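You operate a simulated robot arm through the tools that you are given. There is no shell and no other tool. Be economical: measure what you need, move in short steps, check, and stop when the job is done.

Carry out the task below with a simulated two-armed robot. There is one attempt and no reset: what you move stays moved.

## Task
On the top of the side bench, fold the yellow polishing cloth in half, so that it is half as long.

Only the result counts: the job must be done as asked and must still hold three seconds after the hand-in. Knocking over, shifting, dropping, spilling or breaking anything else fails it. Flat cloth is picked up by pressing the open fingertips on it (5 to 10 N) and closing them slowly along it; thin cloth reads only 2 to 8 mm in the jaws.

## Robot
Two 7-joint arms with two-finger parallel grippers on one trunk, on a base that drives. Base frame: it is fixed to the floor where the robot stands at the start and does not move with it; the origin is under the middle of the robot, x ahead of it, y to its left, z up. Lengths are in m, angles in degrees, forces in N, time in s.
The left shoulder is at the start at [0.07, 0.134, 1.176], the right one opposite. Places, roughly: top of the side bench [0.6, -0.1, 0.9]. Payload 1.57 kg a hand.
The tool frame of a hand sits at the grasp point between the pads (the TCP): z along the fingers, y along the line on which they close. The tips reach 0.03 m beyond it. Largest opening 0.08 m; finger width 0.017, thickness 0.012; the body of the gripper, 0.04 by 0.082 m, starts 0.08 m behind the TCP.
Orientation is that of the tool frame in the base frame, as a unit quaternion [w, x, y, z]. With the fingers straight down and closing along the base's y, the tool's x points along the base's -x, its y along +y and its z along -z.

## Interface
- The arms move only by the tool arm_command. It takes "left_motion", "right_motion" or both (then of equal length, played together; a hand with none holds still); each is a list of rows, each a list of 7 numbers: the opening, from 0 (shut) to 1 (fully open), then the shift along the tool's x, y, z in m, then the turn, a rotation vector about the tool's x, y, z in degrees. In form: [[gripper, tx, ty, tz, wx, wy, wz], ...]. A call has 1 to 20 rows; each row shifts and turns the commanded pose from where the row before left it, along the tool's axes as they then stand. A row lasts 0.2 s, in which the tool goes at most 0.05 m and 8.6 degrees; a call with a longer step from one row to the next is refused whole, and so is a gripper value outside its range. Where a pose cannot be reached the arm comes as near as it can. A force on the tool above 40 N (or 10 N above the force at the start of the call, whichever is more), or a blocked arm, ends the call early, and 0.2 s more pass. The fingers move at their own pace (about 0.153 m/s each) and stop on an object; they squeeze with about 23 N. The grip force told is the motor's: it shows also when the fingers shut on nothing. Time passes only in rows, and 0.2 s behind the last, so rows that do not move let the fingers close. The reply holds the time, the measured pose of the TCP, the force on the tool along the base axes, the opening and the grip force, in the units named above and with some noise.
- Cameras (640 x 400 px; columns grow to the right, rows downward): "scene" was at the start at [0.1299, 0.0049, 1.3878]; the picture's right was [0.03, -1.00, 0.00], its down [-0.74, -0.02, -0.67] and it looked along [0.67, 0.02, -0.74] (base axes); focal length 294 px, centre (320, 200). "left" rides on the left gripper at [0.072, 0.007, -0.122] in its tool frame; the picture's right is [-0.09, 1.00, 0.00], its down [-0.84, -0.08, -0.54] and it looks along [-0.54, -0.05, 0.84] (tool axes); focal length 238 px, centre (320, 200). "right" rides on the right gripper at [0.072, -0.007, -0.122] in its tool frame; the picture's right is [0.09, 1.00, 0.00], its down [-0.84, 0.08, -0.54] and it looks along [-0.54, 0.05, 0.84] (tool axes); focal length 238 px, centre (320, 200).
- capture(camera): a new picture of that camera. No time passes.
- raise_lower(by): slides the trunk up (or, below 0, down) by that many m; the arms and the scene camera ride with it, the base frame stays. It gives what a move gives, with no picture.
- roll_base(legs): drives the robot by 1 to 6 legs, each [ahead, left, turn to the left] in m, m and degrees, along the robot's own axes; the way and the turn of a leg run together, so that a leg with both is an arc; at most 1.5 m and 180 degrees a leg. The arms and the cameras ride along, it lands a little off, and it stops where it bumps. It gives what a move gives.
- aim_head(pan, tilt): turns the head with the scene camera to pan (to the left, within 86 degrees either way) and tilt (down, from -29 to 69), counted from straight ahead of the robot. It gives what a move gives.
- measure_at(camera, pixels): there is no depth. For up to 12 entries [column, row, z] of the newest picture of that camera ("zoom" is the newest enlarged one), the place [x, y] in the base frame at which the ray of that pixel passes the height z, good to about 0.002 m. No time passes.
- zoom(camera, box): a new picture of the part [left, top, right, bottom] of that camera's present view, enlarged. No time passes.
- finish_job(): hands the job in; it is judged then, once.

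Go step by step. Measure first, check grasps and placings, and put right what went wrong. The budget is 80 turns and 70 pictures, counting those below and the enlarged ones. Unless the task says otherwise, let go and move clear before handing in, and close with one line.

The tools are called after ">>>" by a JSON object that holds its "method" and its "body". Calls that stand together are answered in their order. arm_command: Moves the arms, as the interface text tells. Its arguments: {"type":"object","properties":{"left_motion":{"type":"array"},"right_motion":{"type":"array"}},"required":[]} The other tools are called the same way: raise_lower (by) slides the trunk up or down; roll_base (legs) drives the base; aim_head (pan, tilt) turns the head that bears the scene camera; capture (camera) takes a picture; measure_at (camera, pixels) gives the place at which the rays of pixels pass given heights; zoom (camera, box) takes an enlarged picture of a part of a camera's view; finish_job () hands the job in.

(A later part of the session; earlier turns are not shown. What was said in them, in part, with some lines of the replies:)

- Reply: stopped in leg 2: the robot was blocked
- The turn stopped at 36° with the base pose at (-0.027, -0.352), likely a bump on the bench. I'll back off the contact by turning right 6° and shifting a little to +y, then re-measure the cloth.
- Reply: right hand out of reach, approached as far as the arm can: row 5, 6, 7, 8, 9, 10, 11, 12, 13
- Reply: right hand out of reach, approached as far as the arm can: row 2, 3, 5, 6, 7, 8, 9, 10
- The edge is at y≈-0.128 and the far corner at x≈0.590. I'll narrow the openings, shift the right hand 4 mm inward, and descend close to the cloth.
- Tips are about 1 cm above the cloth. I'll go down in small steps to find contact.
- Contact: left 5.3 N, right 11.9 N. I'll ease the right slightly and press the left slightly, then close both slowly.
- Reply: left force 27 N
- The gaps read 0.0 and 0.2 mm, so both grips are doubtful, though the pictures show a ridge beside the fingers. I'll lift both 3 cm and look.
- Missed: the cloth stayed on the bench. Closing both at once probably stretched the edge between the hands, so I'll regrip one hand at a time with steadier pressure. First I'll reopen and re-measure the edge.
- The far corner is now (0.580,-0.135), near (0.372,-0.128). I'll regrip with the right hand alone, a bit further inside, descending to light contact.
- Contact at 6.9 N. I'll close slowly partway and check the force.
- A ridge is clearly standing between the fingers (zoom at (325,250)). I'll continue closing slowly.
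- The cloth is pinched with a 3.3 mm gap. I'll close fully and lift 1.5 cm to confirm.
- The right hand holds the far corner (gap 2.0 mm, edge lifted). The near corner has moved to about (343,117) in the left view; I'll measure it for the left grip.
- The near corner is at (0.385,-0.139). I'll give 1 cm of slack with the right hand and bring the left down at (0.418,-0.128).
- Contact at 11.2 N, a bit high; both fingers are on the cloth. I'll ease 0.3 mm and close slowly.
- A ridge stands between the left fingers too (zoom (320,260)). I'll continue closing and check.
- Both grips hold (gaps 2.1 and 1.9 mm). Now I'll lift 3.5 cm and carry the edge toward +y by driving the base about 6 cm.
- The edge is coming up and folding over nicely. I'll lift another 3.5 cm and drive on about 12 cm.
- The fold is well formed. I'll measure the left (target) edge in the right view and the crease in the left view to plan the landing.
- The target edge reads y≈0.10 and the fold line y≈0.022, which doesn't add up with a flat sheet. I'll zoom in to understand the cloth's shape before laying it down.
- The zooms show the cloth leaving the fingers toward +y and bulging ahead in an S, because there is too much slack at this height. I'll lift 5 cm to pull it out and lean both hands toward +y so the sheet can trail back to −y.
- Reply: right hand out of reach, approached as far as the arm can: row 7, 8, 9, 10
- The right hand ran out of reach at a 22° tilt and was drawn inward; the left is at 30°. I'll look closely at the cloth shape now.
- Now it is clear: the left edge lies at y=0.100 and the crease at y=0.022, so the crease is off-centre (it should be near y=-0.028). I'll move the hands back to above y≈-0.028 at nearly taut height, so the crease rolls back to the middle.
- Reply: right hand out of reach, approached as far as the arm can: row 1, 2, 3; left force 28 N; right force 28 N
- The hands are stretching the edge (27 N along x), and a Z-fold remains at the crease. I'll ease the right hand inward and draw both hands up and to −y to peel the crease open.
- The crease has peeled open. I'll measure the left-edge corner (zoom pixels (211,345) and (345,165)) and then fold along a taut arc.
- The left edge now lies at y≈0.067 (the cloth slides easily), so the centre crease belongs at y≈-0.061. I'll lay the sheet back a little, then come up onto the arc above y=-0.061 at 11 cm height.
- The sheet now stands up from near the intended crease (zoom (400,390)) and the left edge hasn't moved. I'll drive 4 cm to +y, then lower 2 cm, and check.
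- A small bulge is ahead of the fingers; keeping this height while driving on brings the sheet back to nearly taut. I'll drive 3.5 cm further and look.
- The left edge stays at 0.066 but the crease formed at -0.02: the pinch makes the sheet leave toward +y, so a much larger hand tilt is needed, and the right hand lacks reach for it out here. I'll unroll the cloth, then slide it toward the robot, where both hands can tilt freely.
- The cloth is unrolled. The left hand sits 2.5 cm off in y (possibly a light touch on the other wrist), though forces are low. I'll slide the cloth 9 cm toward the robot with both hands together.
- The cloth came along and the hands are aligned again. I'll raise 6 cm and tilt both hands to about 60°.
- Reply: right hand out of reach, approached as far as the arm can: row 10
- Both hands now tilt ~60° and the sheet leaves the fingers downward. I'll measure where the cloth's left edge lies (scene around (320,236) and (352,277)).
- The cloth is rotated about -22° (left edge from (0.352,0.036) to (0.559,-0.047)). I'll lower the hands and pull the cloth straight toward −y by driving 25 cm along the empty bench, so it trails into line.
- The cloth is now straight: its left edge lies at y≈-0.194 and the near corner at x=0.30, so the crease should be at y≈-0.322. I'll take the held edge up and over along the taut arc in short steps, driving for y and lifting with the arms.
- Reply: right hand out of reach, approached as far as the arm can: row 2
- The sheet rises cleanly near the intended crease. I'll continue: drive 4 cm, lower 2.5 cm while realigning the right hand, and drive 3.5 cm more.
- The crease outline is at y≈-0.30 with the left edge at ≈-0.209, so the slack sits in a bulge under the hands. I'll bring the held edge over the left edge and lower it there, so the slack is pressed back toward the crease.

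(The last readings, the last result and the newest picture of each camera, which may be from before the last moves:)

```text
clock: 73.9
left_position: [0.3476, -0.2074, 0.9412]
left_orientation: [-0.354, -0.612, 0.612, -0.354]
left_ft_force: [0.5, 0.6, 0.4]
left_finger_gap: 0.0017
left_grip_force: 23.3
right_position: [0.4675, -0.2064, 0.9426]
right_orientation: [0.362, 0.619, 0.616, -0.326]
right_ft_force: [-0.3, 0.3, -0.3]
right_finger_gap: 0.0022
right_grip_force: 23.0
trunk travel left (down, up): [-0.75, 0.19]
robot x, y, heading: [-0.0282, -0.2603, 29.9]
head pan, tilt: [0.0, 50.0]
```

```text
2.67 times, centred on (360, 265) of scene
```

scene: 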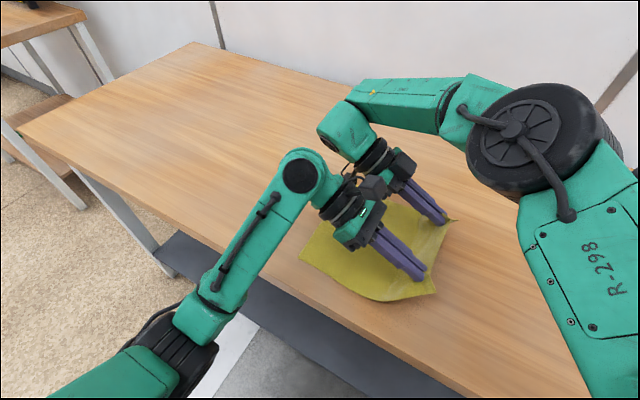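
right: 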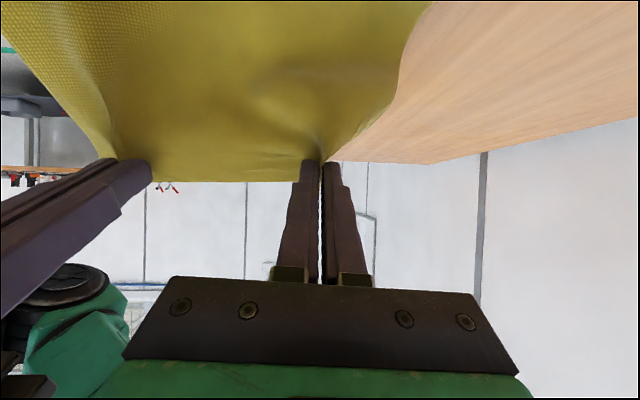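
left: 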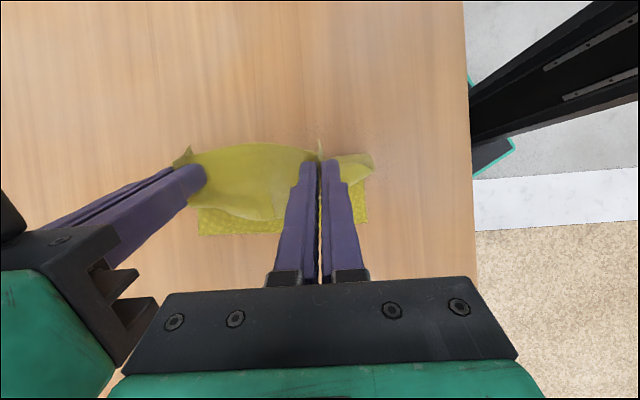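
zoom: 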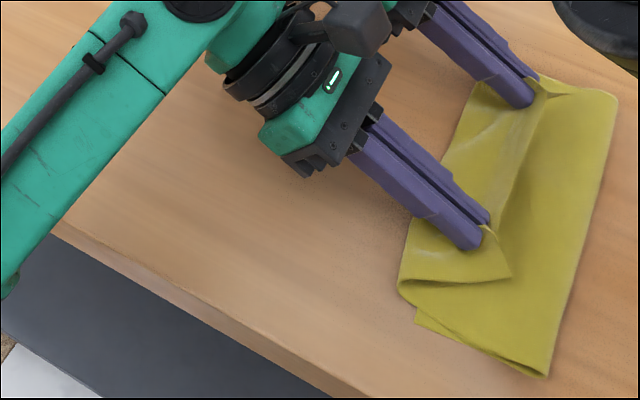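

The top layer is curled back under the hands at the edge. I'll carry the edge 4.5 cm further so the curl unrolls, then let go and look; a fresh grip will then have the sheet leaving toward −y, as wanted.

>>> {"method": "roll_base", "body": {"legs": [[0.0225, 0.039, 0]]}}

>>> {"method": "arm_command", "body": {"left_motion": [[0, 0, 0, 0, 0, 0, 0], [0.15, 0, 0, 0, 0, 0, 0], [0.3, 0, 0, 0, 0, 0, 0], [0.3, 0, 0, -0.01, 0, 0, 0], [0.3, 0, 0, -0.02, 0, 0, 0], [0.3, 0.01, 0, -0.03, 0, 0, 0], [0.3, 0.02, 0, -0.03, 0, 0, 0], [0.3, 0.03, 0, -0.02, 0, 0, 0], [0.3, 0.03, 0, 0, 0, 0, 0]], "right_motion": [[0, 0, 0, 0, 0, 0, 0], [0.15, 0, 0, 0, 0, 0, 0], [0.3, 0, 0, 0, 0, 0, 0], [0.3, 0, 0, -0.01, 0, 0, 0], [0.3, 0, 0, -0.02, 0, 0, 0], [0.3, -0.01, 0, -0.03, 0, 0, 0], [0.3, -0.03, 0, -0.01, 0, 0, 0], [0.3, -0.03, 0, 0, 0, 0, 0], [0.3, -0.03, 0, 0, 0, 0, 0]]}}

>>> {"method": "capture", "body": {"camera": "scene"}}

```text
clock: 74.8
left_position: [0.3488, -0.1657, 0.942]
left_orientation: [-0.352, -0.613, 0.614, -0.353]
left_ft_force: [0.5, -0.3, -0.8]
left_finger_gap: 0.0017
left_grip_force: 23.1
right_position: [0.4675, -0.1654, 0.9424]
right_orientation: [0.361, 0.62, 0.616, -0.325]
right_ft_force: [-0.7, -0.3, 1.0]
right_finger_gap: 0.0021
right_grip_force: 22.8
trunk travel left (down, up): [-0.75, 0.19]
robot x, y, heading: [-0.0308, -0.2182, 30.0]
head pan, tilt: [0.0, 50.0]
```

```text
clock: 76.8
left_position: [0.3471, -0.1156, 1.0755]
left_orientation: [-0.352, -0.612, 0.614, -0.353]
left_ft_force: [-0.6, -0.2, -0.2]
left_finger_gap: 0.0238
left_grip_force: 0.0
right_position: [0.4472, -0.1927, 1.0493]
right_orientation: [0.361, 0.619, 0.619, -0.321]
right_ft_force: [-1.3, 0.5, 0.6]
right_finger_gap: 0.024
right_grip_force: 0.0
right hand out of reach, approached as far as the arm can: row 5, 6, 7, 9
trunk travel left (down, up): [-0.75, 0.19]
robot x, y, heading: [-0.0332, -0.2127, 29.8]
head pan, tilt: [0.0, 50.0]
```

```text
11 pictures are left
```

scene: 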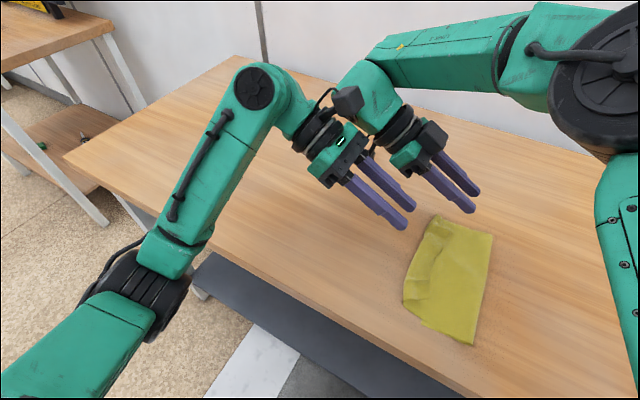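

Released: the cloth lies folded and compact. I'll zoom in to check how the layers lie.

>>> {"method": "zoom", "body": {"camera": "scene", "box": [370, 200, 530, 360]}}

```text
2.50 times, centred on (450, 280) of scene
```

zoom: 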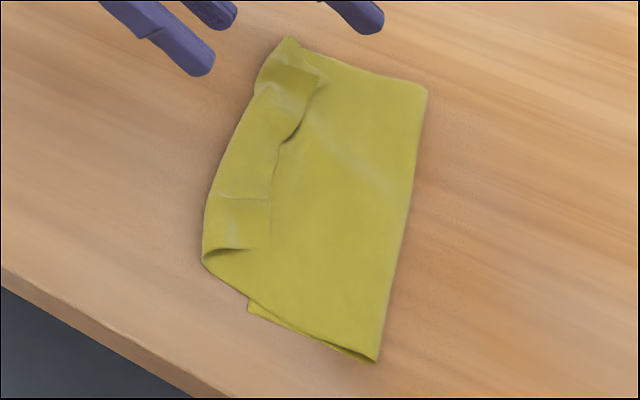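

>>> {"method": "measure_at", "body": {"camera": "zoom", "pixels": [[248, 312, 0.9], [376, 362, 0.9], [427, 88, 0.9], [202, 262, 0.905], [288, 38, 0.905], [207, 215, 0.905], [270, 235, 0.907], [250, 248, 0.907], [270, 170, 0.907], [320, 82, 0.907], [255, 92, 0.905]]}}

```text
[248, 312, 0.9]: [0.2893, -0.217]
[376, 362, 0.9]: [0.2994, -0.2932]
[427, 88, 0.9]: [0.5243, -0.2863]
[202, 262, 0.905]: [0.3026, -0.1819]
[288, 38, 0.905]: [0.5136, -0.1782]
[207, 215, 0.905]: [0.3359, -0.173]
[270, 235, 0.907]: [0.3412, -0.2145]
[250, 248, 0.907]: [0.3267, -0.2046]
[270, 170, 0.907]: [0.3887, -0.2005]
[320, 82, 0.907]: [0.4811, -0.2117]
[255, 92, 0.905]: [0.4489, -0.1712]
```

The crease lies at y≈-0.29, the bottom layer's edge at ≈-0.213, and the top layer reaches -0.175 and then curls back to ≈-0.207. I'll take a fresh grip on the curled strip, pull it out toward +y, and later re-lay the edge. First I'll untilt the hands and hover over the strip.

>>> {"method": "arm_command", "body": {"left_motion": [[0.35, 0, 0, 0, 0, -6, 0], [0.35, 0, 0, 0, 0, -6, 0], [0.35, 0, 0, 0, 0, -6, 0], [0.35, 0, 0, 0, 0, -6, 0], [0.35, 0, 0, 0, 0, -6, 0], [0.35, 0, 0, 0, 0, -6, 0], [0.35, 0, 0, 0, 0, -6, 0], [0.35, 0, 0, 0, 0, -6, 0], [0.35, 0, 0, 0, 0, -6, 0], [0.35, 0, 0, 0, 0, -6, 0], [0.35, 0.027, 0.001, 0.03, 0, 0, 0], [0.35, 0.027, 0.001, 0.03, 0, 0, 0], [0.35, 0.027, 0, 0.03, 0, 0, 0], [0.35, 0, 0, 0, 0, 0, 0]], "right_motion": [[0.35, 0, 0, 0, 0, 5.8, 0], [0.35, 0, 0, 0, 0, 5.8, 0], [0.35, 0, 0, 0, 0, 5.8, 0], [0.35, 0, 0, 0, 0, 5.8, 0], [0.35, 0, 0, 0, 0, 5.8, 0], [0.35, 0, 0, 0, 0, 5.8, 0], [0.35, 0, 0, 0, 0, 5.8, 0], [0.35, 0, 0, 0, 0, 5.8, 0], [0.35, 0, 0, 0, 0, 5.8, 0], [0.35, 0, 0, 0, 0, 5.8, 0], [0.35, -0.001, 0.01, 0.02, 0, 0, 0], [0.35, -0.001, 0.009, 0.02, 0, 0, 0], [0.35, -0.002, 0.009, 0.024, 0, 0, 0], [0.35, 0, 0, 0, 0, 0, 0]]}}

```text
clock: 79.8
left_position: [0.3444, -0.1935, 0.9838]
left_orientation: [0.0, -0.707, 0.707, -0.001]
left_ft_force: [-0.5, 0.3, -0.9]
left_finger_gap: 0.0281
left_grip_force: 0.0
right_position: [0.479, -0.192, 0.9872]
right_orientation: [0.018, 0.7, 0.714, 0.015]
right_ft_force: [-0.2, 0.1, 0.1]
right_finger_gap: 0.0281
right_grip_force: 0.0
trunk travel left (down, up): [-0.75, 0.19]
robot x, y, heading: [-0.0269, -0.2131, 30.3]
head pan, tilt: [0.0, 50.0]
```

Both hover well. I'll descend to just above the strip, then feel for contact.

>>> {"method": "arm_command", "body": {"left_motion": [[0.35, 0.005, 0, 0.015, 0, 0, 0], [0.35, 0, 0, 0.015, 0, 0, 0], [0.35, 0, 0, 0.013, 0, 0, 0], [0.35, 0, 0, 0.003, 0, 0, 0], [0.35, 0, 0, 0.002, 0, 0, 0]], "right_motion": [[0.35, -0.006, -0.004, 0.016, 0, 0, 0], [0.35, 0, 0, 0.016, 0, 0, 0], [0.35, 0, 0, 0.014, 0, 0, 0], [0.35, 0, 0, 0.003, 0, 0, 0], [0.35, 0, 0, 0.002, 0, 0, 0]]}}

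```text
clock: 81.0
left_position: [0.3451, -0.2, 0.9347]
left_orientation: [0.0, 0.707, -0.707, 0.001]
left_ft_force: [-0.1, -0.1, 0.5]
left_finger_gap: 0.028
left_grip_force: 0.1
right_position: [0.4768, -0.2006, 0.9366]
right_orientation: [0.019, 0.7, 0.714, 0.014]
right_ft_force: [0.2, 0.2, -0.5]
right_finger_gap: 0.0282
right_grip_force: 0.0
trunk travel left (down, up): [-0.75, 0.19]
robot x, y, heading: [-0.0291, -0.2153, 29.8]
head pan, tilt: [0.0, 50.0]
```

>>> {"method": "arm_command", "body": {"left_motion": [[0.35, 0, 0, 0.001, 0, 0, 0], [0.35, 0, 0, 0.001, 0, 0, 0]], "right_motion": [[0.35, 0, 0, 0.0015, 0, 0, 0], [0.35, 0, 0, 0.0015, 0, 0, 0]]}}

```text
clock: 81.6
left_position: [0.3449, -0.2007, 0.9352]
left_orientation: [0.0, 0.707, -0.707, 0.001]
left_ft_force: [0.7, 0.1, -0.5]
left_finger_gap: 0.0279
left_grip_force: 0.0
right_position: [0.478, -0.1989, 0.9337]
right_orientation: [0.018, 0.7, 0.714, 0.016]
right_ft_force: [0.2, -0.1, 0.6]
right_finger_gap: 0.0278
right_grip_force: 0.1
trunk travel left (down, up): [-0.75, 0.19]
robot x, y, heading: [-0.0282, -0.2164, 29.8]
head pan, tilt: [0.0, 50.0]
```

No contact yet; going down another 1.5 mm.

>>> {"method": "arm_command", "body": {"left_motion": [[0.35, 0, 0, 0.0008, 0, 0, 0], [0.35, 0, 0, 0.0007, 0, 0, 0]], "right_motion": [[0.35, 0, 0, 0.0008, 0, 0, 0], [0.35, 0, 0, 0.0007, 0, 0, 0]]}}

```text
clock: 82.2
left_position: [0.3453, -0.2004, 0.9354]
left_orientation: [0.001, -0.707, 0.707, -0.001]
left_ft_force: [0.1, 0.8, -0.2]
left_finger_gap: 0.028
left_grip_force: 0.1
right_position: [0.4763, -0.2001, 0.9332]
right_orientation: [0.019, 0.699, 0.714, 0.017]
right_ft_force: [0.4, -1.8, 9.0]
right_finger_gap: 0.0271
right_grip_force: 0.1
trunk travel left (down, up): [-0.75, 0.19]
robot x, y, heading: [-0.0306, -0.2159, 30.0]
head pan, tilt: [0.0, 50.0]
```

The right hand is in contact (9 N). I'll lower the left a touch more.

>>> {"method": "arm_command", "body": {"left_motion": [[0.35, 0, 0, 0.0008, 0, 0, 0], [0.35, 0, 0, 0.0008, 0, 0, 0]]}}

```text
clock: 82.8
left_position: [0.3445, -0.2001, 0.9327]
left_orientation: [0.001, -0.707, 0.707, -0.002]
left_ft_force: [0.1, -0.8, -0.1]
left_finger_gap: 0.0279
left_grip_force: 0.1
right_position: [0.4763, -0.2001, 0.933]
right_orientation: [0.018, 0.699, 0.714, 0.017]
right_ft_force: [1.9, -1.6, 13.1]
right_finger_gap: 0.0265
right_grip_force: 0.0
trunk travel left (down, up): [-0.75, 0.19]
robot x, y, heading: [-0.0288, -0.2158, 30.2]
head pan, tilt: [0.0, 50.0]
```

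>>> {"method": "arm_command", "body": {"left_motion": [[0.35, 0, 0, 0.0007, 0, 0, 0], [0.35, 0, 0, 0.0005, 0, 0, 0]], "right_motion": [[0.35, 0, 0, -0.0005, 0, 0, 0], [0.35, 0, 0, 0, 0, 0, 0]]}}

```text
clock: 83.4
left_position: [0.3446, -0.1997, 0.9326]
left_orientation: [0.001, -0.707, 0.708, -0.002]
left_ft_force: [-1.4, -1.0, 5.9]
left_finger_gap: 0.028
left_grip_force: 0.0
right_position: [0.4747, -0.2002, 0.9335]
right_orientation: [0.019, 0.699, 0.715, 0.016]
right_ft_force: [0.3, 0.9, 8.3]
right_finger_gap: 0.0264
right_grip_force: 0.0
trunk travel left (down, up): [-0.75, 0.19]
robot x, y, heading: [-0.0338, -0.2185, 29.9]
head pan, tilt: [0.0, 50.0]
```

Contact is 5.9 N left and 8.3 N right. I'll close the right slowly, then the left.

>>> {"method": "arm_command", "body": {"right_motion": [[0.32, 0, 0, 0, 0, 0, 0], [0.29, 0, 0, 0, 0, 0, 0], [0.26, 0, 0, 0, 0, 0, 0], [0.23, 0, 0, 0, 0, 0, 0], [0.2, 0, 0, 0, 0, 0, 0], [0.17, 0, 0, 0, 0, 0, 0], [0.14, 0, 0, 0, 0, 0, 0], [0.11, 0, 0, 0, 0, 0, 0], [0.08, 0, 0, 0, 0, 0, 0], [0.05, 0, 0, 0, 0, 0, 0], [0.02, 0, 0, 0, 0, 0, 0], [0, 0, 0, 0, 0, 0, 0], [0, 0, 0, 0, 0, 0, 0]]}}

>>> {"method": "arm_command", "body": {"left_motion": [[0.32, 0, 0, 0, 0, 0, 0], [0.29, 0, 0, 0, 0, 0, 0], [0.26, 0, 0, 0, 0, 0, 0], [0.23, 0, 0, 0, 0, 0, 0], [0.2, 0, 0, 0, 0, 0, 0], [0.17, 0, 0, 0, 0, 0, 0], [0.14, 0, 0, 0, 0, 0, 0], [0.11, 0, 0, 0, 0, 0, 0], [0.08, 0, 0, 0, 0, 0, 0], [0.05, 0, 0, 0, 0, 0, 0], [0.02, 0, 0, 0, 0, 0, 0], [0, 0, 0, 0, 0, 0, 0], [0, 0, 0, 0, 0, 0, 0]]}}

>>> {"method": "arm_command", "body": {"left_motion": [[0, 0, 0, -0.01, 0, 0, 0], [0, 0, 0, -0.01, 0, 0, 0], [0, 0, 0, 0, 0, 0, 0]], "right_motion": [[0, 0, 0, -0.01, 0, 0, 0], [0, 0, 0, -0.01, 0, 0, 0], [0, 0, 0, 0, 0, 0, 0]]}}

>>> {"method": "capture", "body": {"camera": "right"}}

```text
clock: 86.2
left_position: [0.3455, -0.1994, 0.9315]
left_orientation: [0.001, -0.707, 0.707, -0.001]
left_ft_force: [-0.1, 0.2, 15.7]
left_finger_gap: 0.0282
left_grip_force: 0.2
right_position: [0.4757, -0.1992, 0.9328]
right_orientation: [0.019, 0.7, 0.714, 0.016]
right_ft_force: [-0.6, -0.3, 0.0]
right_finger_gap: 0.0019
right_grip_force: 23.1
trunk travel left (down, up): [-0.75, 0.19]
robot x, y, heading: [-0.0275, -0.2175, 30.0]
head pan, tilt: [0.0, 50.0]
```

```text
clock: 89.0
left_position: [0.3443, -0.2001, 0.9309]
left_orientation: [-0.001, 0.707, -0.707, 0.002]
left_ft_force: [2.7, -0.8, 16.2]
left_finger_gap: 0.002
left_grip_force: 22.9
right_position: [0.4747, -0.2001, 0.9323]
right_orientation: [0.019, 0.699, 0.715, 0.017]
right_ft_force: [-3.0, -0.8, 0.9]
right_finger_gap: 0.0018
right_grip_force: 23.2
trunk travel left (down, up): [-0.75, 0.19]
robot x, y, heading: [-0.0283, -0.2175, 30.0]
head pan, tilt: [0.0, 50.0]
```

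```text
clock: 89.8
left_position: [0.3469, -0.1989, 0.9494]
left_orientation: [0.0, 0.708, -0.707, 0.0]
left_ft_force: [2.2, -1.1, -0.2]
left_finger_gap: 0.0022
left_grip_force: 22.4
right_position: [0.4751, -0.2001, 0.9524]
right_orientation: [0.017, 0.7, 0.714, 0.016]
right_ft_force: [-2.8, -0.3, 0.3]
right_finger_gap: 0.0018
right_grip_force: 22.3
trunk travel left (down, up): [-0.75, 0.19]
robot x, y, heading: [-0.0292, -0.2138, 29.7]
head pan, tilt: [0.0, 50.0]
```

```text
9 pictures are left
```

right: 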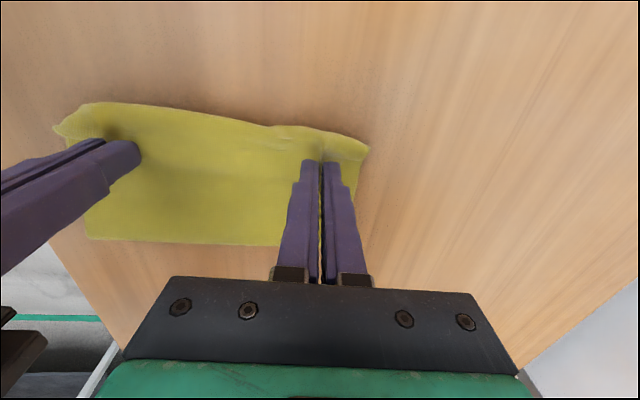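

Both grips hold just the upper ply (2.2 and 1.8 mm). I'll pull it out toward +y by driving 7 cm at low height, until the curl is drawn straight.

>>> {"method": "roll_base", "body": {"legs": [[0.036, 0.0625, 0]]}}

>>> {"method": "arm_command", "body": {"left_motion": [[0, 0, 0, 0.008, 0, 0, 0], [0, 0, 0, 0.005, 0, 0, 0], [0, 0, 0, 0, 0, 0, 0]], "right_motion": [[0, 0, 0, 0.008, 0, 0, 0], [0, 0, 0, 0.008, 0, 0, 0], [0, 0, 0, 0, 0, 0, 0]]}}

>>> {"method": "capture", "body": {"camera": "right"}}

```text
clock: 90.8
left_position: [0.3472, -0.1286, 0.9521]
left_orientation: [0.001, -0.706, 0.708, -0.001]
left_ft_force: [2.6, 0.0, -0.5]
left_finger_gap: 0.0018
left_grip_force: 22.8
right_position: [0.4749, -0.1286, 0.9536]
right_orientation: [0.017, 0.699, 0.715, 0.015]
right_ft_force: [-2.2, 0.1, 0.4]
right_finger_gap: 0.0018
right_grip_force: 22.8
trunk travel left (down, up): [-0.75, 0.19]
robot x, y, heading: [-0.0284, -0.143, 29.8]
head pan, tilt: [0.0, 50.0]
```

```text
clock: 91.6
left_position: [0.3463, -0.1287, 0.9384]
left_orientation: [-0.001, 0.707, -0.707, 0.001]
left_ft_force: [2.9, 0.5, 0.2]
left_finger_gap: 0.0019
left_grip_force: 22.5
right_position: [0.4782, -0.1281, 0.936]
right_orientation: [0.018, 0.699, 0.714, 0.014]
right_ft_force: [-2.8, 0.6, -0.1]
right_finger_gap: 0.002
right_grip_force: 22.9
trunk travel left (down, up): [-0.75, 0.19]
robot x, y, heading: [-0.0281, -0.1443, 30.0]
head pan, tilt: [0.0, 50.0]
```

```text
8 pictures are left
```

right: 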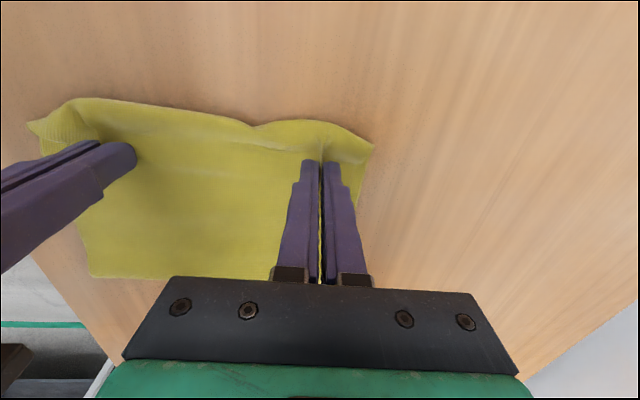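

>>> {"method": "measure_at", "body": {"camera": "right", "pixels": [[90, 275, 0.9], [200, 280, 0.9], [75, 98, 0.905], [250, 125, 0.905], [372, 146, 0.905], [28, 122, 0.91]]}}

```text
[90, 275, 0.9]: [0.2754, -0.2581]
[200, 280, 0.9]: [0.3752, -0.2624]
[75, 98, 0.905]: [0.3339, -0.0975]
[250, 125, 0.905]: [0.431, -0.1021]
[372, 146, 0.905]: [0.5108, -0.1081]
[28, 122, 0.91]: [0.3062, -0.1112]
```

The curl persists (loop tip y≈-0.10, pinch -0.128, crease rolled to -0.26). I'll release, go behind the free edge with the fingers spread wide just above the lower ply, and sweep +y to flip the curl open.

>>> {"method": "arm_command", "body": {"left_motion": [[0.25, 0, 0, 0, 0, 0, 0], [0.5, 0, 0, 0, 0, 0, 0], [0.5, 0, 0, -0.015, 0, 0, 0], [0.95, 0, 0, -0.02, 0, 0, 0], [0.95, 0.02, 0, 0, 0, 0, 0], [0.95, 0.025, 0, 0, 0, 0, 0], [0.95, 0, 0, 0.015, 0, 0, 0], [0.95, 0, 0, 0.015, 0, 0, 0], [0.95, 0, 0, 0, 0, 0, 0]], "right_motion": [[0.25, 0, 0, 0, 0, 0, 0], [0.5, 0, 0, 0, 0, 0, 0], [0.5, 0, 0, -0.015, 0, 0, 0], [0.95, 0, 0, -0.02, 0, 0, 0], [0.95, -0.02, 0, 0, 0, 0, 0], [0.95, -0.025, 0, 0, 0, 0, 0], [0.95, 0, 0, 0.015, 0, 0, 0], [0.95, 0, 0, 0.015, 0, 0, 0], [0.95, 0, 0, 0, 0, 0, 0]]}}

>>> {"method": "capture", "body": {"camera": "left"}}

```text
clock: 93.6
left_position: [0.3472, -0.1704, 0.9407]
left_orientation: [-0.001, 0.709, -0.705, 0.001]
left_ft_force: [-0.2, 1.3, 0.1]
left_finger_gap: 0.076
left_grip_force: 0.1
right_position: [0.4778, -0.174, 0.9411]
right_orientation: [0.017, 0.7, 0.714, 0.017]
right_ft_force: [0.4, 0.5, 0.2]
right_finger_gap: 0.076
right_grip_force: 0.0
trunk travel left (down, up): [-0.75, 0.19]
robot x, y, heading: [-0.028, -0.1419, 29.8]
head pan, tilt: [0.0, 50.0]
```

```text
7 pictures are left
```

left: 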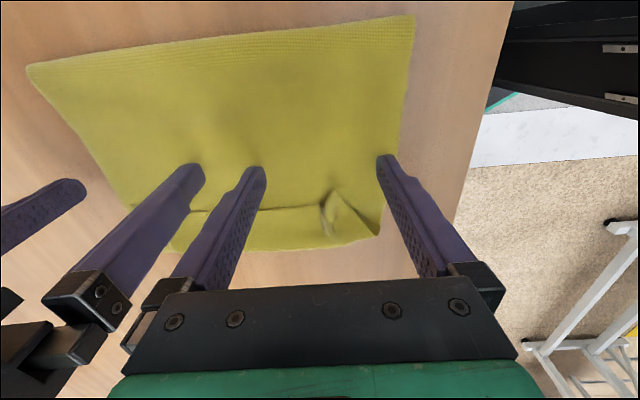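

The curl's free edge shows at about (290,210), just +y of the fingertips. I'll measure it, and lower a bit before sweeping.

>>> {"method": "measure_at", "body": {"camera": "left", "pixels": [[290, 209, 0.905], [320, 246, 0.903], [380, 237, 0.905], [413, 15, 0.9], [26, 68, 0.9], [328, 198, 0.915]]}}

>>> {"method": "arm_command", "body": {"left_motion": [[0.95, 0, 0, 0.0055, 0, 0, 0], [0.95, 0, 0, 0, 0, 0, 0]], "right_motion": [[0.95, 0, 0, 0.0055, 0, 0, 0], [0.95, 0, 0, 0, 0, 0, 0]]}}

```text
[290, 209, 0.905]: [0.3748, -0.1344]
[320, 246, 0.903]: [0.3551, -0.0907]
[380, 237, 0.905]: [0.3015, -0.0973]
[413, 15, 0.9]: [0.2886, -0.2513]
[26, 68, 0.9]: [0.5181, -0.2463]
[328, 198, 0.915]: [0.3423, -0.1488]
```

```text
clock: 94.2
left_position: [0.3481, -0.1696, 0.9353]
left_orientation: [-0.002, 0.709, -0.705, 0.0]
left_ft_force: [-0.6, 1.3, -0.4]
left_finger_gap: 0.0761
left_grip_force: 0.0
right_position: [0.4782, -0.1745, 0.9345]
right_orientation: [0.018, 0.699, 0.715, 0.015]
right_ft_force: [0.2, -0.4, 0.8]
right_finger_gap: 0.0759
right_grip_force: 0.0
trunk travel left (down, up): [-0.75, 0.19]
robot x, y, heading: [-0.0309, -0.144, 29.8]
head pan, tilt: [0.0, 50.0]
```

No contact with the lower ply yet. I'll sweep both hands +y by 11 cm at this height.

>>> {"method": "arm_command", "body": {"left_motion": [[0.95, 0, 0, 0.0006, 0, 0, 0], [0.95, -0.012, 0, 0, 0, 0, 0], [0.95, -0.012, 0, 0, 0, 0, 0], [0.95, -0.012, 0, 0, 0, 0, 0], [0.95, -0.012, 0, 0, 0, 0, 0], [0.95, -0.012, 0, 0, 0, 0, 0], [0.95, -0.012, 0, 0, 0, 0, 0], [0.95, -0.012, 0, 0, 0, 0, 0], [0.95, -0.012, 0, 0, 0, 0, 0], [0.95, -0.012, 0, 0, 0, 0, 0], [0.95, 0, 0, 0, 0, 0, 0]], "right_motion": [[0.95, 0, 0, 0.0006, 0, 0, 0], [0.95, 0.012, 0, 0, 0, 0, 0], [0.95, 0.012, 0, 0, 0, 0, 0], [0.95, 0.012, 0, 0, 0, 0, 0], [0.95, 0.012, 0, 0, 0, 0, 0], [0.95, 0.012, 0, 0, 0, 0, 0], [0.95, 0.012, 0, 0, 0, 0, 0], [0.95, 0.012, 0, 0, 0, 0, 0], [0.95, 0.012, 0, 0, 0, 0, 0], [0.95, 0.012, 0, 0, 0, 0, 0], [0.95, 0, 0, 0, 0, 0, 0]]}}

>>> {"method": "capture", "body": {"camera": "left"}}

```text
clock: 96.6
left_position: [0.3462, -0.0636, 0.9363]
left_orientation: [0.001, -0.707, 0.708, -0.001]
left_ft_force: [0.2, 0.0, 0.2]
left_finger_gap: 0.0762
left_grip_force: 0.1
right_position: [0.4755, -0.0654, 0.9356]
right_orientation: [0.018, 0.699, 0.715, 0.015]
right_ft_force: [0.5, -0.3, -0.3]
right_finger_gap: 0.0759
right_grip_force: 0.0
trunk travel left (down, up): [-0.75, 0.19]
robot x, y, heading: [-0.0294, -0.1477, 29.9]
head pan, tilt: [0.0, 50.0]
```

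```text
6 pictures are left
```

left: 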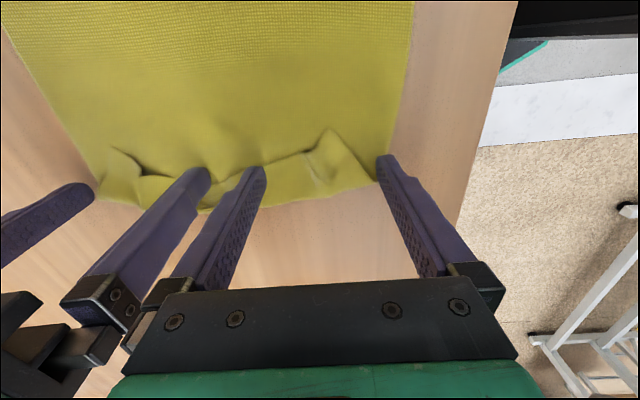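

>>> {"method": "measure_at", "body": {"camera": "left", "pixels": [[290, 200, 0.903], [280, 160, 0.907], [328, 130, 0.912], [360, 185, 0.903], [145, 170, 0.905], [110, 148, 0.905], [100, 195, 0.903], [10, 25, 0.9], [412, 5, 0.9]]}}

```text
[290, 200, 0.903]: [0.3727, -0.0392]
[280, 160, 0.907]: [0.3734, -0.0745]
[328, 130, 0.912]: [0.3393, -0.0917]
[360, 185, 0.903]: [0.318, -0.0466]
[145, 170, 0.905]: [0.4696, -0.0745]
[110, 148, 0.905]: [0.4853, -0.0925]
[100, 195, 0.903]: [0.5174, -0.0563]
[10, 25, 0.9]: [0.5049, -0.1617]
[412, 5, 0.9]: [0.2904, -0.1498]
```

The curl now sits at the +y end (loop y≈-0.04, edge y≈-0.075 to -0.09), a natural start for folding that end over toward −y with the sheet leaving the fingers the right way. I'll grip the curled strip again, pull +y until the underside rolls out flat, then fold back −y. First I'll narrow the fingers and approach.

>>> {"method": "arm_command", "body": {"left_motion": [[0.95, 0, 0, -0.02, 0, 0, 0], [0.35, 0.005, 0, 0, 0, 0, 0], [0.35, 0, 0, 0, 0, 0, 0], [0.35, 0, 0, 0.01, 0, 0, 0], [0.35, 0, 0, 0.01, 0, 0, 0], [0.35, 0, 0, 0.0022, 0, 0, 0], [0.35, 0, 0, 0.0006, 0, 0, 0]], "right_motion": [[0.95, 0, 0, -0.02, 0, 0, 0], [0.35, -0.004, 0, 0, 0, 0, 0], [0.35, 0, 0, 0, 0, 0, 0], [0.35, 0, 0, 0.01, 0, 0, 0], [0.35, 0, 0, 0.01, 0, 0, 0], [0.35, 0, 0, 0.0015, 0, 0, 0], [0.35, 0, 0, 0.0005, 0, 0, 0]]}}

```text
clock: 98.2
left_position: [0.3468, -0.0694, 0.9337]
left_orientation: [0.0, -0.706, 0.708, 0.0]
left_ft_force: [0.3, 0.0, 1.4]
left_finger_gap: 0.0279
left_grip_force: 0.1
right_position: [0.4759, -0.0698, 0.9327]
right_orientation: [0.019, 0.699, 0.715, 0.015]
right_ft_force: [0.2, 0.2, -0.2]
right_finger_gap: 0.028
right_grip_force: 0.1
trunk travel left (down, up): [-0.75, 0.19]
robot x, y, heading: [-0.0306, -0.141, 30.0]
head pan, tilt: [0.0, 50.0]
```

>>> {"method": "arm_command", "body": {"left_motion": [[0.35, 0, 0, 0.0006, 0, 0, 0], [0.35, 0, 0, 0.0005, 0, 0, 0]], "right_motion": [[0.35, 0, 0, 0.0008, 0, 0, 0], [0.35, 0, 0, 0.0006, 0, 0, 0]]}}

```text
clock: 98.8
left_position: [0.346, -0.0701, 0.9332]
left_orientation: [0.001, -0.707, 0.708, -0.002]
left_ft_force: [-0.4, 0.3, -0.1]
left_finger_gap: 0.0281
left_grip_force: 0.1
right_position: [0.4744, -0.0703, 0.9335]
right_orientation: [0.019, 0.7, 0.714, 0.016]
right_ft_force: [1.2, 0.0, 7.1]
right_finger_gap: 0.0271
right_grip_force: 0.1
trunk travel left (down, up): [-0.75, 0.19]
robot x, y, heading: [-0.0254, -0.1464, 29.7]
head pan, tilt: [0.0, 50.0]
```

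The right is at 7.1 N; I'll close it slowly while easing the left down to contact.

>>> {"method": "arm_command", "body": {"left_motion": [[0.35, 0, 0, 0.0006, 0, 0, 0], [0.35, 0, 0, 0.0005, 0, 0, 0], [0.35, 0, 0, 0, 0, 0, 0], [0.35, 0, 0, 0, 0, 0, 0], [0.35, 0, 0, 0, 0, 0, 0], [0.35, 0, 0, 0, 0, 0, 0], [0.35, 0, 0, 0, 0, 0, 0], [0.35, 0, 0, 0, 0, 0, 0], [0.35, 0, 0, 0, 0, 0, 0], [0.35, 0, 0, 0, 0, 0, 0], [0.35, 0, 0, 0, 0, 0, 0], [0.35, 0, 0, 0, 0, 0, 0], [0.35, 0, 0, 0, 0, 0, 0]], "right_motion": [[0.32, 0, 0, 0, 0, 0, 0], [0.29, 0, 0, 0, 0, 0, 0], [0.26, 0, 0, 0, 0, 0, 0], [0.23, 0, 0, 0, 0, 0, 0], [0.2, 0, 0, 0, 0, 0, 0], [0.17, 0, 0, 0, 0, 0, 0], [0.14, 0, 0, 0, 0, 0, 0], [0.11, 0, 0, 0, 0, 0, 0], [0.08, 0, 0, 0, 0, 0, 0], [0.05, 0, 0, 0, 0, 0, 0], [0.02, 0, 0, 0, 0, 0, 0], [0, 0, 0, 0, 0, 0, 0], [0, 0, 0, 0, 0, 0, 0]]}}

```text
clock: 101.6
left_position: [0.3461, -0.0708, 0.9316]
left_orientation: [-0.002, 0.707, -0.707, 0.002]
left_ft_force: [-0.2, 0.1, 1.0]
left_finger_gap: 0.0279
left_grip_force: 0.1
right_position: [0.4731, -0.0693, 0.9314]
right_orientation: [0.019, 0.699, 0.715, 0.015]
right_ft_force: [-1.1, -0.1, 4.7]
right_finger_gap: 0.0021
right_grip_force: 22.5
trunk travel left (down, up): [-0.75, 0.19]
robot x, y, heading: [-0.0266, -0.1435, 30.0]
head pan, tilt: [0.0, 50.0]
```

The right holds (2.1 mm). I'll bring the left to contact.

>>> {"method": "arm_command", "body": {"left_motion": [[0.35, 0, 0, 0.0006, 0, 0, 0], [0.35, 0, 0, 0.0005, 0, 0, 0]]}}

```text
clock: 102.2
left_position: [0.3464, -0.0693, 0.9318]
left_orientation: [0.002, -0.707, 0.707, -0.002]
left_ft_force: [0.9, 1.2, 11.4]
left_finger_gap: 0.0278
left_grip_force: 0.1
right_position: [0.4741, -0.07, 0.932]
right_orientation: [0.018, 0.699, 0.715, 0.015]
right_ft_force: [-0.4, 0.3, 2.5]
right_finger_gap: 0.0021
right_grip_force: 23.1
trunk travel left (down, up): [-0.75, 0.19]
robot x, y, heading: [-0.0313, -0.1495, 30.0]
head pan, tilt: [0.0, 50.0]
```

Contact at 11 N on the left. I'll close it slowly, lift both 2 cm and check the grips.

>>> {"method": "arm_command", "body": {"left_motion": [[0.32, 0, 0, -0.0002, 0, 0, 0], [0.29, 0, 0, 0, 0, 0, 0], [0.26, 0, 0, 0, 0, 0, 0], [0.23, 0, 0, 0, 0, 0, 0], [0.2, 0, 0, 0, 0, 0, 0], [0.17, 0, 0, 0, 0, 0, 0], [0.14, 0, 0, 0, 0, 0, 0], [0.11, 0, 0, 0, 0, 0, 0], [0.08, 0, 0, 0, 0, 0, 0], [0.05, 0, 0, 0, 0, 0, 0], [0.02, 0, 0, 0, 0, 0, 0], [0, 0, 0, 0, 0, 0, 0], [0, 0, 0, 0, 0, 0, 0], [0, 0, 0, -0.01, 0, 0, 0], [0, 0, 0, -0.01, 0, 0, 0], [0, 0, 0, 0, 0, 0, 0]], "right_motion": [[0, 0, 0, 0, 0, 0, 0], [0, 0, 0, 0, 0, 0, 0], [0, 0, 0, 0, 0, 0, 0], [0, 0, 0, 0, 0, 0, 0], [0, 0, 0, 0, 0, 0, 0], [0, 0, 0, 0, 0, 0, 0], [0, 0, 0, 0, 0, 0, 0], [0, 0, 0, 0, 0, 0, 0], [0, 0, 0, 0, 0, 0, 0], [0, 0, 0, 0, 0, 0, 0], [0, 0, 0, 0, 0, 0, 0], [0, 0, 0, 0, 0, 0, 0], [0, 0, 0, 0, 0, 0, 0], [0, 0, 0, -0.01, 0, 0, 0], [0, 0, 0, -0.01, 0, 0, 0], [0, 0, 0, 0, 0, 0, 0]]}}

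```text
clock: 105.6
left_position: [0.3465, -0.0702, 0.9495]
left_orientation: [0.0, -0.707, 0.707, 0.0]
left_ft_force: [0.3, -0.1, -0.5]
left_finger_gap: 0.0
left_grip_force: 21.9
right_position: [0.4756, -0.0694, 0.95]
right_orientation: [0.019, 0.699, 0.714, 0.014]
right_ft_force: [-0.3, -1.1, 0.0]
right_finger_gap: 0.0018
right_grip_force: 22.9
trunk travel left (down, up): [-0.75, 0.19]
robot x, y, heading: [-0.0284, -0.1453, 29.8]
head pan, tilt: [0.0, 50.0]
```

The left missed (gap 0). I'll open it and look where the strip lies.

>>> {"method": "arm_command", "body": {"left_motion": [[0.35, 0, 0, -0.01, 0, 0, 0], [0.35, 0, 0, -0.01, 0, 0, 0], [0.35, 0, 0, 0, 0, 0, 0]]}}

>>> {"method": "capture", "body": {"camera": "left"}}

```text
clock: 106.4
left_position: [0.3451, -0.0697, 0.9709]
left_orientation: [0.001, -0.707, 0.707, -0.001]
left_ft_force: [-0.6, -0.7, 0.2]
left_finger_gap: 0.028
left_grip_force: 0.1
right_position: [0.4742, -0.0699, 0.951]
right_orientation: [0.018, 0.7, 0.714, 0.015]
right_ft_force: [-0.8, -0.1, -0.1]
right_finger_gap: 0.0018
right_grip_force: 23.0
trunk travel left (down, up): [-0.75, 0.19]
robot x, y, heading: [-0.0293, -0.1461, 29.9]
head pan, tilt: [0.0, 50.0]
```

```text
5 pictures are left
```

left: 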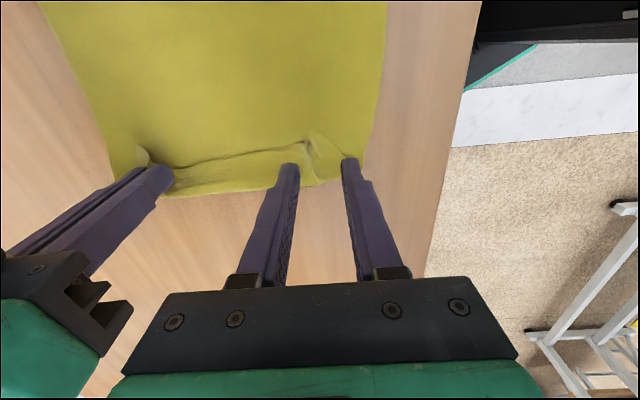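

>>> {"method": "measure_at", "body": {"camera": "left", "pixels": [[265, 151, 0.905], [262, 189, 0.903], [308, 141, 0.91], [320, 184, 0.903], [358, 158, 0.905], [210, 160, 0.905], [210, 194, 0.903]]}}

```text
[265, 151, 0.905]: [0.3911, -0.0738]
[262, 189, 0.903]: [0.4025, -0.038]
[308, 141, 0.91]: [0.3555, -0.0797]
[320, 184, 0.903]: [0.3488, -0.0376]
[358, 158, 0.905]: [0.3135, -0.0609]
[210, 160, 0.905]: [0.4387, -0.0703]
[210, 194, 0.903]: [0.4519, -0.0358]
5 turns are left
```

Only five turns remain, so I'll chain steps: regrip the left in the middle of the strip (y≈-0.059), lift, pull +y 6 cm to roll the underside out, and take a picture.

>>> {"method": "arm_command", "body": {"left_motion": [[0.35, -0.011, 0, 0.013, 0, 0, 0], [0.35, 0, 0, 0.014, 0, 0, 0], [0.35, 0, 0, 0.01, 0, 0, 0], [0.35, 0, 0, 0.0032, 0, 0, 0], [0.35, 0, 0, 0, 0, 0, 0], [0.32, 0, 0, 0, 0, 0, 0], [0.28, 0, 0, 0, 0, 0, 0], [0.24, 0, 0, 0, 0, 0, 0], [0.2, 0, 0, 0, 0, 0, 0], [0.17, 0, 0, 0, 0, 0, 0], [0.14, 0, 0, 0, 0, 0, 0], [0.11, 0, 0, 0, 0, 0, 0], [0.08, 0, 0, 0, 0, 0, 0], [0.05, 0, 0, 0, 0, 0, 0], [0.02, 0, 0, 0, 0, 0, 0], [0, 0, 0, 0, 0, 0, 0], [0, 0, 0, 0, 0, 0, 0], [0, 0, 0, -0.009, 0, 0, 0], [0, 0, 0, -0.009, 0, 0, 0], [0, 0, 0, 0, 0, 0, 0]]}}

>>> {"method": "roll_base", "body": {"legs": [[0.03, 0.052, 0]]}}

>>> {"method": "capture", "body": {"camera": "left"}}

>>> {"method": "capture", "body": {"camera": "scene"}}

```text
clock: 110.6
left_position: [0.3462, -0.0591, 0.948]
left_orientation: [0.0, 0.708, -0.707, 0.0]
left_ft_force: [-0.8, 0.0, 0.0]
left_finger_gap: 0.0
left_grip_force: 21.7
right_position: [0.4748, -0.0699, 0.9524]
right_orientation: [0.018, 0.699, 0.714, 0.015]
right_ft_force: [-0.3, 0.5, 0.1]
right_finger_gap: 0.0019
right_grip_force: 23.0
trunk travel left (down, up): [-0.75, 0.19]
robot x, y, heading: [-0.0277, -0.1419, 29.9]
head pan, tilt: [0.0, 50.0]
```

```text
clock: 111.6
left_position: [0.3478, -0.0022, 0.9485]
left_orientation: [0.001, -0.707, 0.707, 0.0]
left_ft_force: [0.5, 0.5, 0.0]
left_finger_gap: 0.0
left_grip_force: 21.6
right_position: [0.4765, -0.0138, 0.9504]
right_orientation: [0.018, 0.7, 0.713, 0.016]
right_ft_force: [0.0, 0.1, 0.1]
right_finger_gap: 0.0021
right_grip_force: 23.5
trunk travel left (down, up): [-0.75, 0.19]
robot x, y, heading: [-0.0286, -0.0855, 29.7]
head pan, tilt: [0.0, 50.0]
```

```text
4 pictures are left
```

left: 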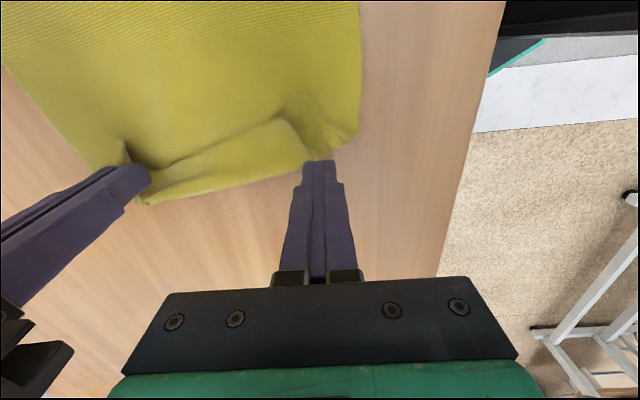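

```text
3 pictures are left
4 turns are left
```

scene: 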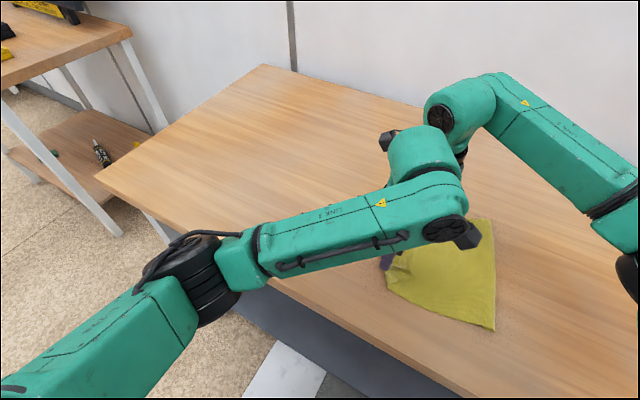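

The left missed again; the strip near it now lies at about (300,140) in its view, roughly 2.4 cm toward −y. I'll measure the ends, regrip there with firmer pressure, lift both hands and start folding back toward −y.

>>> {"method": "measure_at", "body": {"camera": "scene", "pixels": [[495, 331, 0.9], [494, 220, 0.9], [440, 316, 0.9]]}}

>>> {"method": "measure_at", "body": {"camera": "left", "pixels": [[250, 182, 0.903], [300, 140, 0.905], [355, 140, 0.903], [280, 118, 0.907], [150, 204, 0.905]]}}

>>> {"method": "arm_command", "body": {"left_motion": [[0.38, 0, 0, -0.015, 0, 0, 0], [0.38, 0.012, -0.007, 0, 0, 0, 0], [0.38, 0.012, -0.007, 0, 0, 0, 0], [0.38, 0, 0, 0.015, 0, 0, 0], [0.38, 0, 0, 0.012, 0, 0, 0], [0.38, 0, 0, 0.0068, 0, 0, 0], [0.34, 0, 0, 0, 0, 0, 0], [0.3, 0, 0, 0, 0, 0, 0], [0.26, 0, 0, 0, 0, 0, 0], [0.22, 0, 0, 0, 0, 0, 0], [0.18, 0, 0, 0, 0, 0, 0], [0.14, 0, 0, 0, 0, 0, 0], [0.11, 0, 0, 0, 0, 0, 0], [0.08, 0, 0, 0, 0, 0, 0], [0.05, 0, 0, 0, 0, 0, 0], [0.02, 0, 0, 0, 0, 0, 0], [0, 0, 0, 0, 0, 0, 0], [0, 0, 0, 0, 0, 0, 0], [0, 0, 0, -0.018, 0, 0, 0], [0, 0, 0, 0, 0, 0, 0]]}}

>>> {"method": "arm_command", "body": {"left_motion": [[0, 0, 0, -0.012, 0, 0, 0], [0, 0, 0, -0.012, 0, 0, 0]], "right_motion": [[0, -0.006, 0, -0.012, 0, 0, 0], [0, -0.006, 0, -0.012, 0, 0, 0]]}}

>>> {"method": "roll_base", "body": {"legs": [[-0.03, -0.052, 0]]}}

>>> {"method": "capture", "body": {"camera": "left"}}

```text
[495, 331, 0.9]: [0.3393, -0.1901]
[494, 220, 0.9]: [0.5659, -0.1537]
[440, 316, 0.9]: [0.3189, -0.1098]
```

```text
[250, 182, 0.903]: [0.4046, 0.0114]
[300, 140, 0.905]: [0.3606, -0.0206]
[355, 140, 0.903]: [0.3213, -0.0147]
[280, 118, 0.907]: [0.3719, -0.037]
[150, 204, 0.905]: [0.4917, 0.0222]
```

```text
clock: 115.8
left_position: [0.3607, -0.0242, 0.947]
left_orientation: [0.0, -0.706, 0.708, -0.001]
left_ft_force: [0.0, -0.7, 0.9]
left_finger_gap: 0.0019
left_grip_force: 23.2
right_position: [0.4747, -0.0116, 0.9519]
right_orientation: [0.018, 0.7, 0.714, 0.015]
right_ft_force: [-0.8, -0.1, 1.0]
right_finger_gap: 0.0017
right_grip_force: 23.3
trunk travel left (down, up): [-0.75, 0.19]
robot x, y, heading: [-0.0295, -0.0846, 30.0]
head pan, tilt: [0.0, 50.0]
```

```text
clock: 116.4
left_position: [0.3594, -0.0231, 0.9708]
left_orientation: [0.001, -0.706, 0.708, -0.001]
left_ft_force: [-0.4, 0.1, -0.6]
left_finger_gap: 0.0022
left_grip_force: 22.9
right_position: [0.4742, -0.0234, 0.9741]
right_orientation: [0.018, 0.7, 0.713, 0.015]
right_ft_force: [-0.1, 0.4, 0.2]
right_finger_gap: 0.0021
right_grip_force: 22.6
trunk travel left (down, up): [-0.75, 0.19]
robot x, y, heading: [-0.0239, -0.0848, 30.2]
head pan, tilt: [0.0, 50.0]
```

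```text
clock: 117.4
left_position: [0.3622, -0.0801, 0.9708]
left_orientation: [-0.001, -0.706, 0.708, -0.002]
left_ft_force: [-0.6, 0.6, 0.1]
left_finger_gap: 0.0019
left_grip_force: 23.3
right_position: [0.4748, -0.0812, 0.9742]
right_orientation: [0.019, 0.7, 0.714, 0.014]
right_ft_force: [1.2, 0.0, 0.5]
right_finger_gap: 0.0018
right_grip_force: 23.3
trunk travel left (down, up): [-0.75, 0.19]
robot x, y, heading: [-0.0289, -0.1456, 29.7]
head pan, tilt: [0.0, 50.0]
```

```text
2 pictures are left
3 turns are left
```

left: 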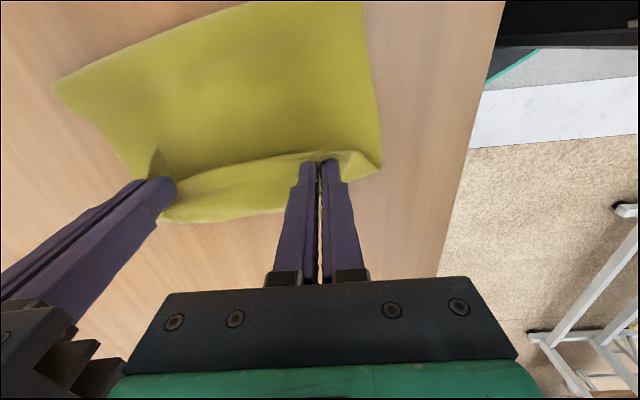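

Both hands hold the strip now (1.9 and 1.8 mm). A ~3.5 cm flap probably remains tucked under the −y end, so I'll lower and pull +y 14 cm to roll it out flat, then take a scene picture before the final fold back.

>>> {"method": "arm_command", "body": {"left_motion": [[0, 0, 0, 0.01, 0, 0, 0], [0, 0, 0, 0.01, 0, 0, 0]], "right_motion": [[0, 0, 0, 0.01, 0, 0, 0], [0, 0, 0, 0.01, 0, 0, 0]]}}

>>> {"method": "roll_base", "body": {"legs": [[0.0725, 0.1255, 0]]}}

>>> {"method": "capture", "body": {"camera": "scene"}}

```text
clock: 118.0
left_position: [0.3619, -0.0834, 0.9507]
left_orientation: [0.001, -0.706, 0.708, -0.001]
left_ft_force: [0.9, 0.1, 0.3]
left_finger_gap: 0.0022
left_grip_force: 23.6
right_position: [0.4766, -0.0826, 0.9547]
right_orientation: [0.017, 0.7, 0.714, 0.015]
right_ft_force: [0.3, 1.4, 1.4]
right_finger_gap: 0.0017
right_grip_force: 22.7
trunk travel left (down, up): [-0.75, 0.19]
robot x, y, heading: [-0.032, -0.1475, 29.9]
head pan, tilt: [0.0, 50.0]
```

```text
clock: 119.3
left_position: [0.3624, 0.0574, 0.9511]
left_orientation: [0.001, -0.707, 0.708, -0.001]
left_ft_force: [-0.7, 0.1, -0.1]
left_finger_gap: 0.0024
left_grip_force: 23.5
right_position: [0.4788, 0.0595, 0.9552]
right_orientation: [0.017, 0.699, 0.714, 0.017]
right_ft_force: [-0.2, 0.3, -0.3]
right_finger_gap: 0.0016
right_grip_force: 23.3
trunk travel left (down, up): [-0.75, 0.19]
robot x, y, heading: [-0.0278, -0.0007, 29.6]
head pan, tilt: [0.0, 50.0]
```

```text
1 pictures are left
2 turns are left
```

scene: 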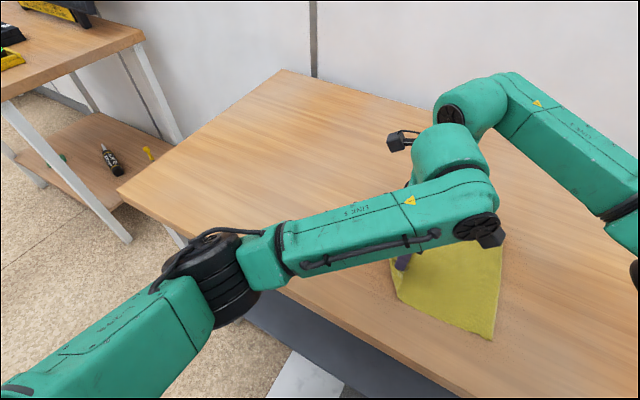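

The cloth trails behind the hands; its −y end corners show at (493,340) and (503,237). I'll measure them, lift, and start the fold back toward −y (10 cm), with a last picture for the landing.

>>> {"method": "measure_at", "body": {"camera": "scene", "pixels": [[493, 340, 0.9], [503, 240, 0.9], [398, 299, 0.9]]}}

>>> {"method": "arm_command", "body": {"left_motion": [[0, 0, 0, -0.012, 0, 0, 0], [0, 0, 0, -0.013, 0, 0, 0]], "right_motion": [[0, 0, 0, -0.012, 0, 0, 0], [0, 0, 0, -0.013, 0, 0, 0]]}}

>>> {"method": "roll_base", "body": {"legs": [[-0.05, -0.0866, 0]]}}

>>> {"method": "capture", "body": {"camera": "left"}}

```text
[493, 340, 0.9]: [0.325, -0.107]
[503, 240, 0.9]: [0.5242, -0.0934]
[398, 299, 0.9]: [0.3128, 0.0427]
```

```text
clock: 119.9
left_position: [0.3633, 0.0602, 0.9772]
left_orientation: [0.0, -0.706, 0.709, -0.001]
left_ft_force: [-0.3, 0.1, -0.2]
left_finger_gap: 0.0022
left_grip_force: 23.3
right_position: [0.4785, 0.0592, 0.9801]
right_orientation: [0.019, 0.7, 0.714, 0.016]
right_ft_force: [-0.4, -0.1, 0.0]
right_finger_gap: 0.0018
right_grip_force: 23.3
trunk travel left (down, up): [-0.75, 0.19]
robot x, y, heading: [-0.028, -0.0051, 29.8]
head pan, tilt: [0.0, 50.0]
```

```text
clock: 121.0
left_position: [0.363, -0.038, 0.9756]
left_orientation: [-0.001, -0.707, 0.708, -0.001]
left_ft_force: [-0.2, 0.9, -1.2]
left_finger_gap: 0.002
left_grip_force: 23.1
right_position: [0.4758, -0.0378, 0.9795]
right_orientation: [0.019, 0.699, 0.715, 0.014]
right_ft_force: [-0.3, -0.3, -0.9]
right_finger_gap: 0.002
right_grip_force: 22.4
trunk travel left (down, up): [-0.75, 0.19]
robot x, y, heading: [-0.0282, -0.1017, 29.8]
head pan, tilt: [0.0, 50.0]
```

```text
0 pictures are left
1 turns are left
```

left: 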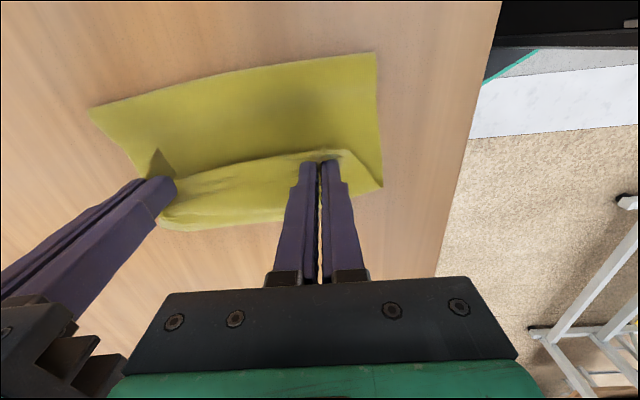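

The fold now runs the right way: the upper ply lies back toward −y, with the bottom edge at y≈-0.105 (near) to ≈-0.09 (far). With no pictures and one turn left, I'll bring the held edge onto it, lower, release, lift clear and hand in, without being able to check the result.

>>> {"method": "arm_command", "body": {"left_motion": [[0, 0.012, 0, 0, 0, 0, 0], [0, 0.012, 0, 0, 0, 0, 0], [0, 0.011, 0, 0.006, 0, 0, 0], [0, 0.01, 0, 0.01, 0, 0, 0], [0, 0.008, 0, 0.01, 0, 0, 0], [0, 0, 0, 0.01, 0, 0, 0], [0, 0, 0, 0.003, 0, 0, 0], [0, 0, 0, 0, 0, 0, 0], [0.1, 0, 0, 0, 0, 0, 0], [0.25, 0, 0, 0, 0, 0, 0], [0.35, 0, 0, 0, 0, 0, 0], [0.35, 0, 0, -0.005, 0, 0, 0], [0.35, 0, 0, -0.01, 0, 0, 0], [0.35, 0, 0, -0.02, 0, 0, 0], [0.35, 0, 0, -0.03, 0, 0, 0], [0.35, 0, 0, -0.03, 0, 0, 0], [0.35, 0, 0, -0.03, 0, 0, 0], [0.35, 0, 0, 0, 0, 0, 0]], "right_motion": [[0, -0.01, 0, 0, 0, 0, 0], [0, -0.01, 0, 0, 0, 0, 0], [0, -0.009, 0, 0.006, 0, 0, 0], [0, -0.008, 0, 0.01, 0, 0, 0], [0, -0.006, 0, 0.01, 0, 0, 0], [0, 0, 0, 0.01, 0, 0, 0], [0, 0, 0, 0.005, 0, 0, 0], [0, 0, 0, 0, 0, 0, 0], [0.1, 0, 0, 0, 0, 0, 0], [0.25, 0, 0, 0, 0, 0, 0], [0.35, 0, 0, 0, 0, 0, 0], [0.35, 0, 0, -0.005, 0, 0, 0], [0.35, 0, 0, -0.01, 0, 0, 0], [0.35, 0, 0, -0.02, 0, 0, 0], [0.35, 0, 0, -0.03, 0, 0, 0], [0.35, 0, 0, -0.03, 0, 0, 0], [0.35, 0, 0, -0.03, 0, 0, 0], [0.35, 0, 0, 0, 0, 0, 0]]}}

>>> {"method": "finish_job", "body": {}}

```text
clock: 124.8
left_position: [0.3649, -0.0909, 1.0622]
left_orientation: [0.0, -0.706, 0.708, -0.001]
left_ft_force: [0.2, 0.3, -0.8]
left_finger_gap: 0.0277
left_grip_force: 0.0
right_position: [0.4739, -0.0819, 1.063]
right_orientation: [0.017, 0.699, 0.714, 0.015]
right_ft_force: [0.1, 0.2, -0.2]
right_finger_gap: 0.0278
right_grip_force: 0.0
trunk travel left (down, up): [-0.75, 0.19]
robot x, y, heading: [-0.0297, -0.1029, 29.9]
head pan, tilt: [0.0, 50.0]
```

```text
The job is handed in.
```

I handed the job in with the cloth folded over on itself along its long side, released and with both hands clear. I had no pictures left to check that the edges line up, and a strip of about 3 cm may still be tucked under one end, so an exact half-fold is unconfirmed.
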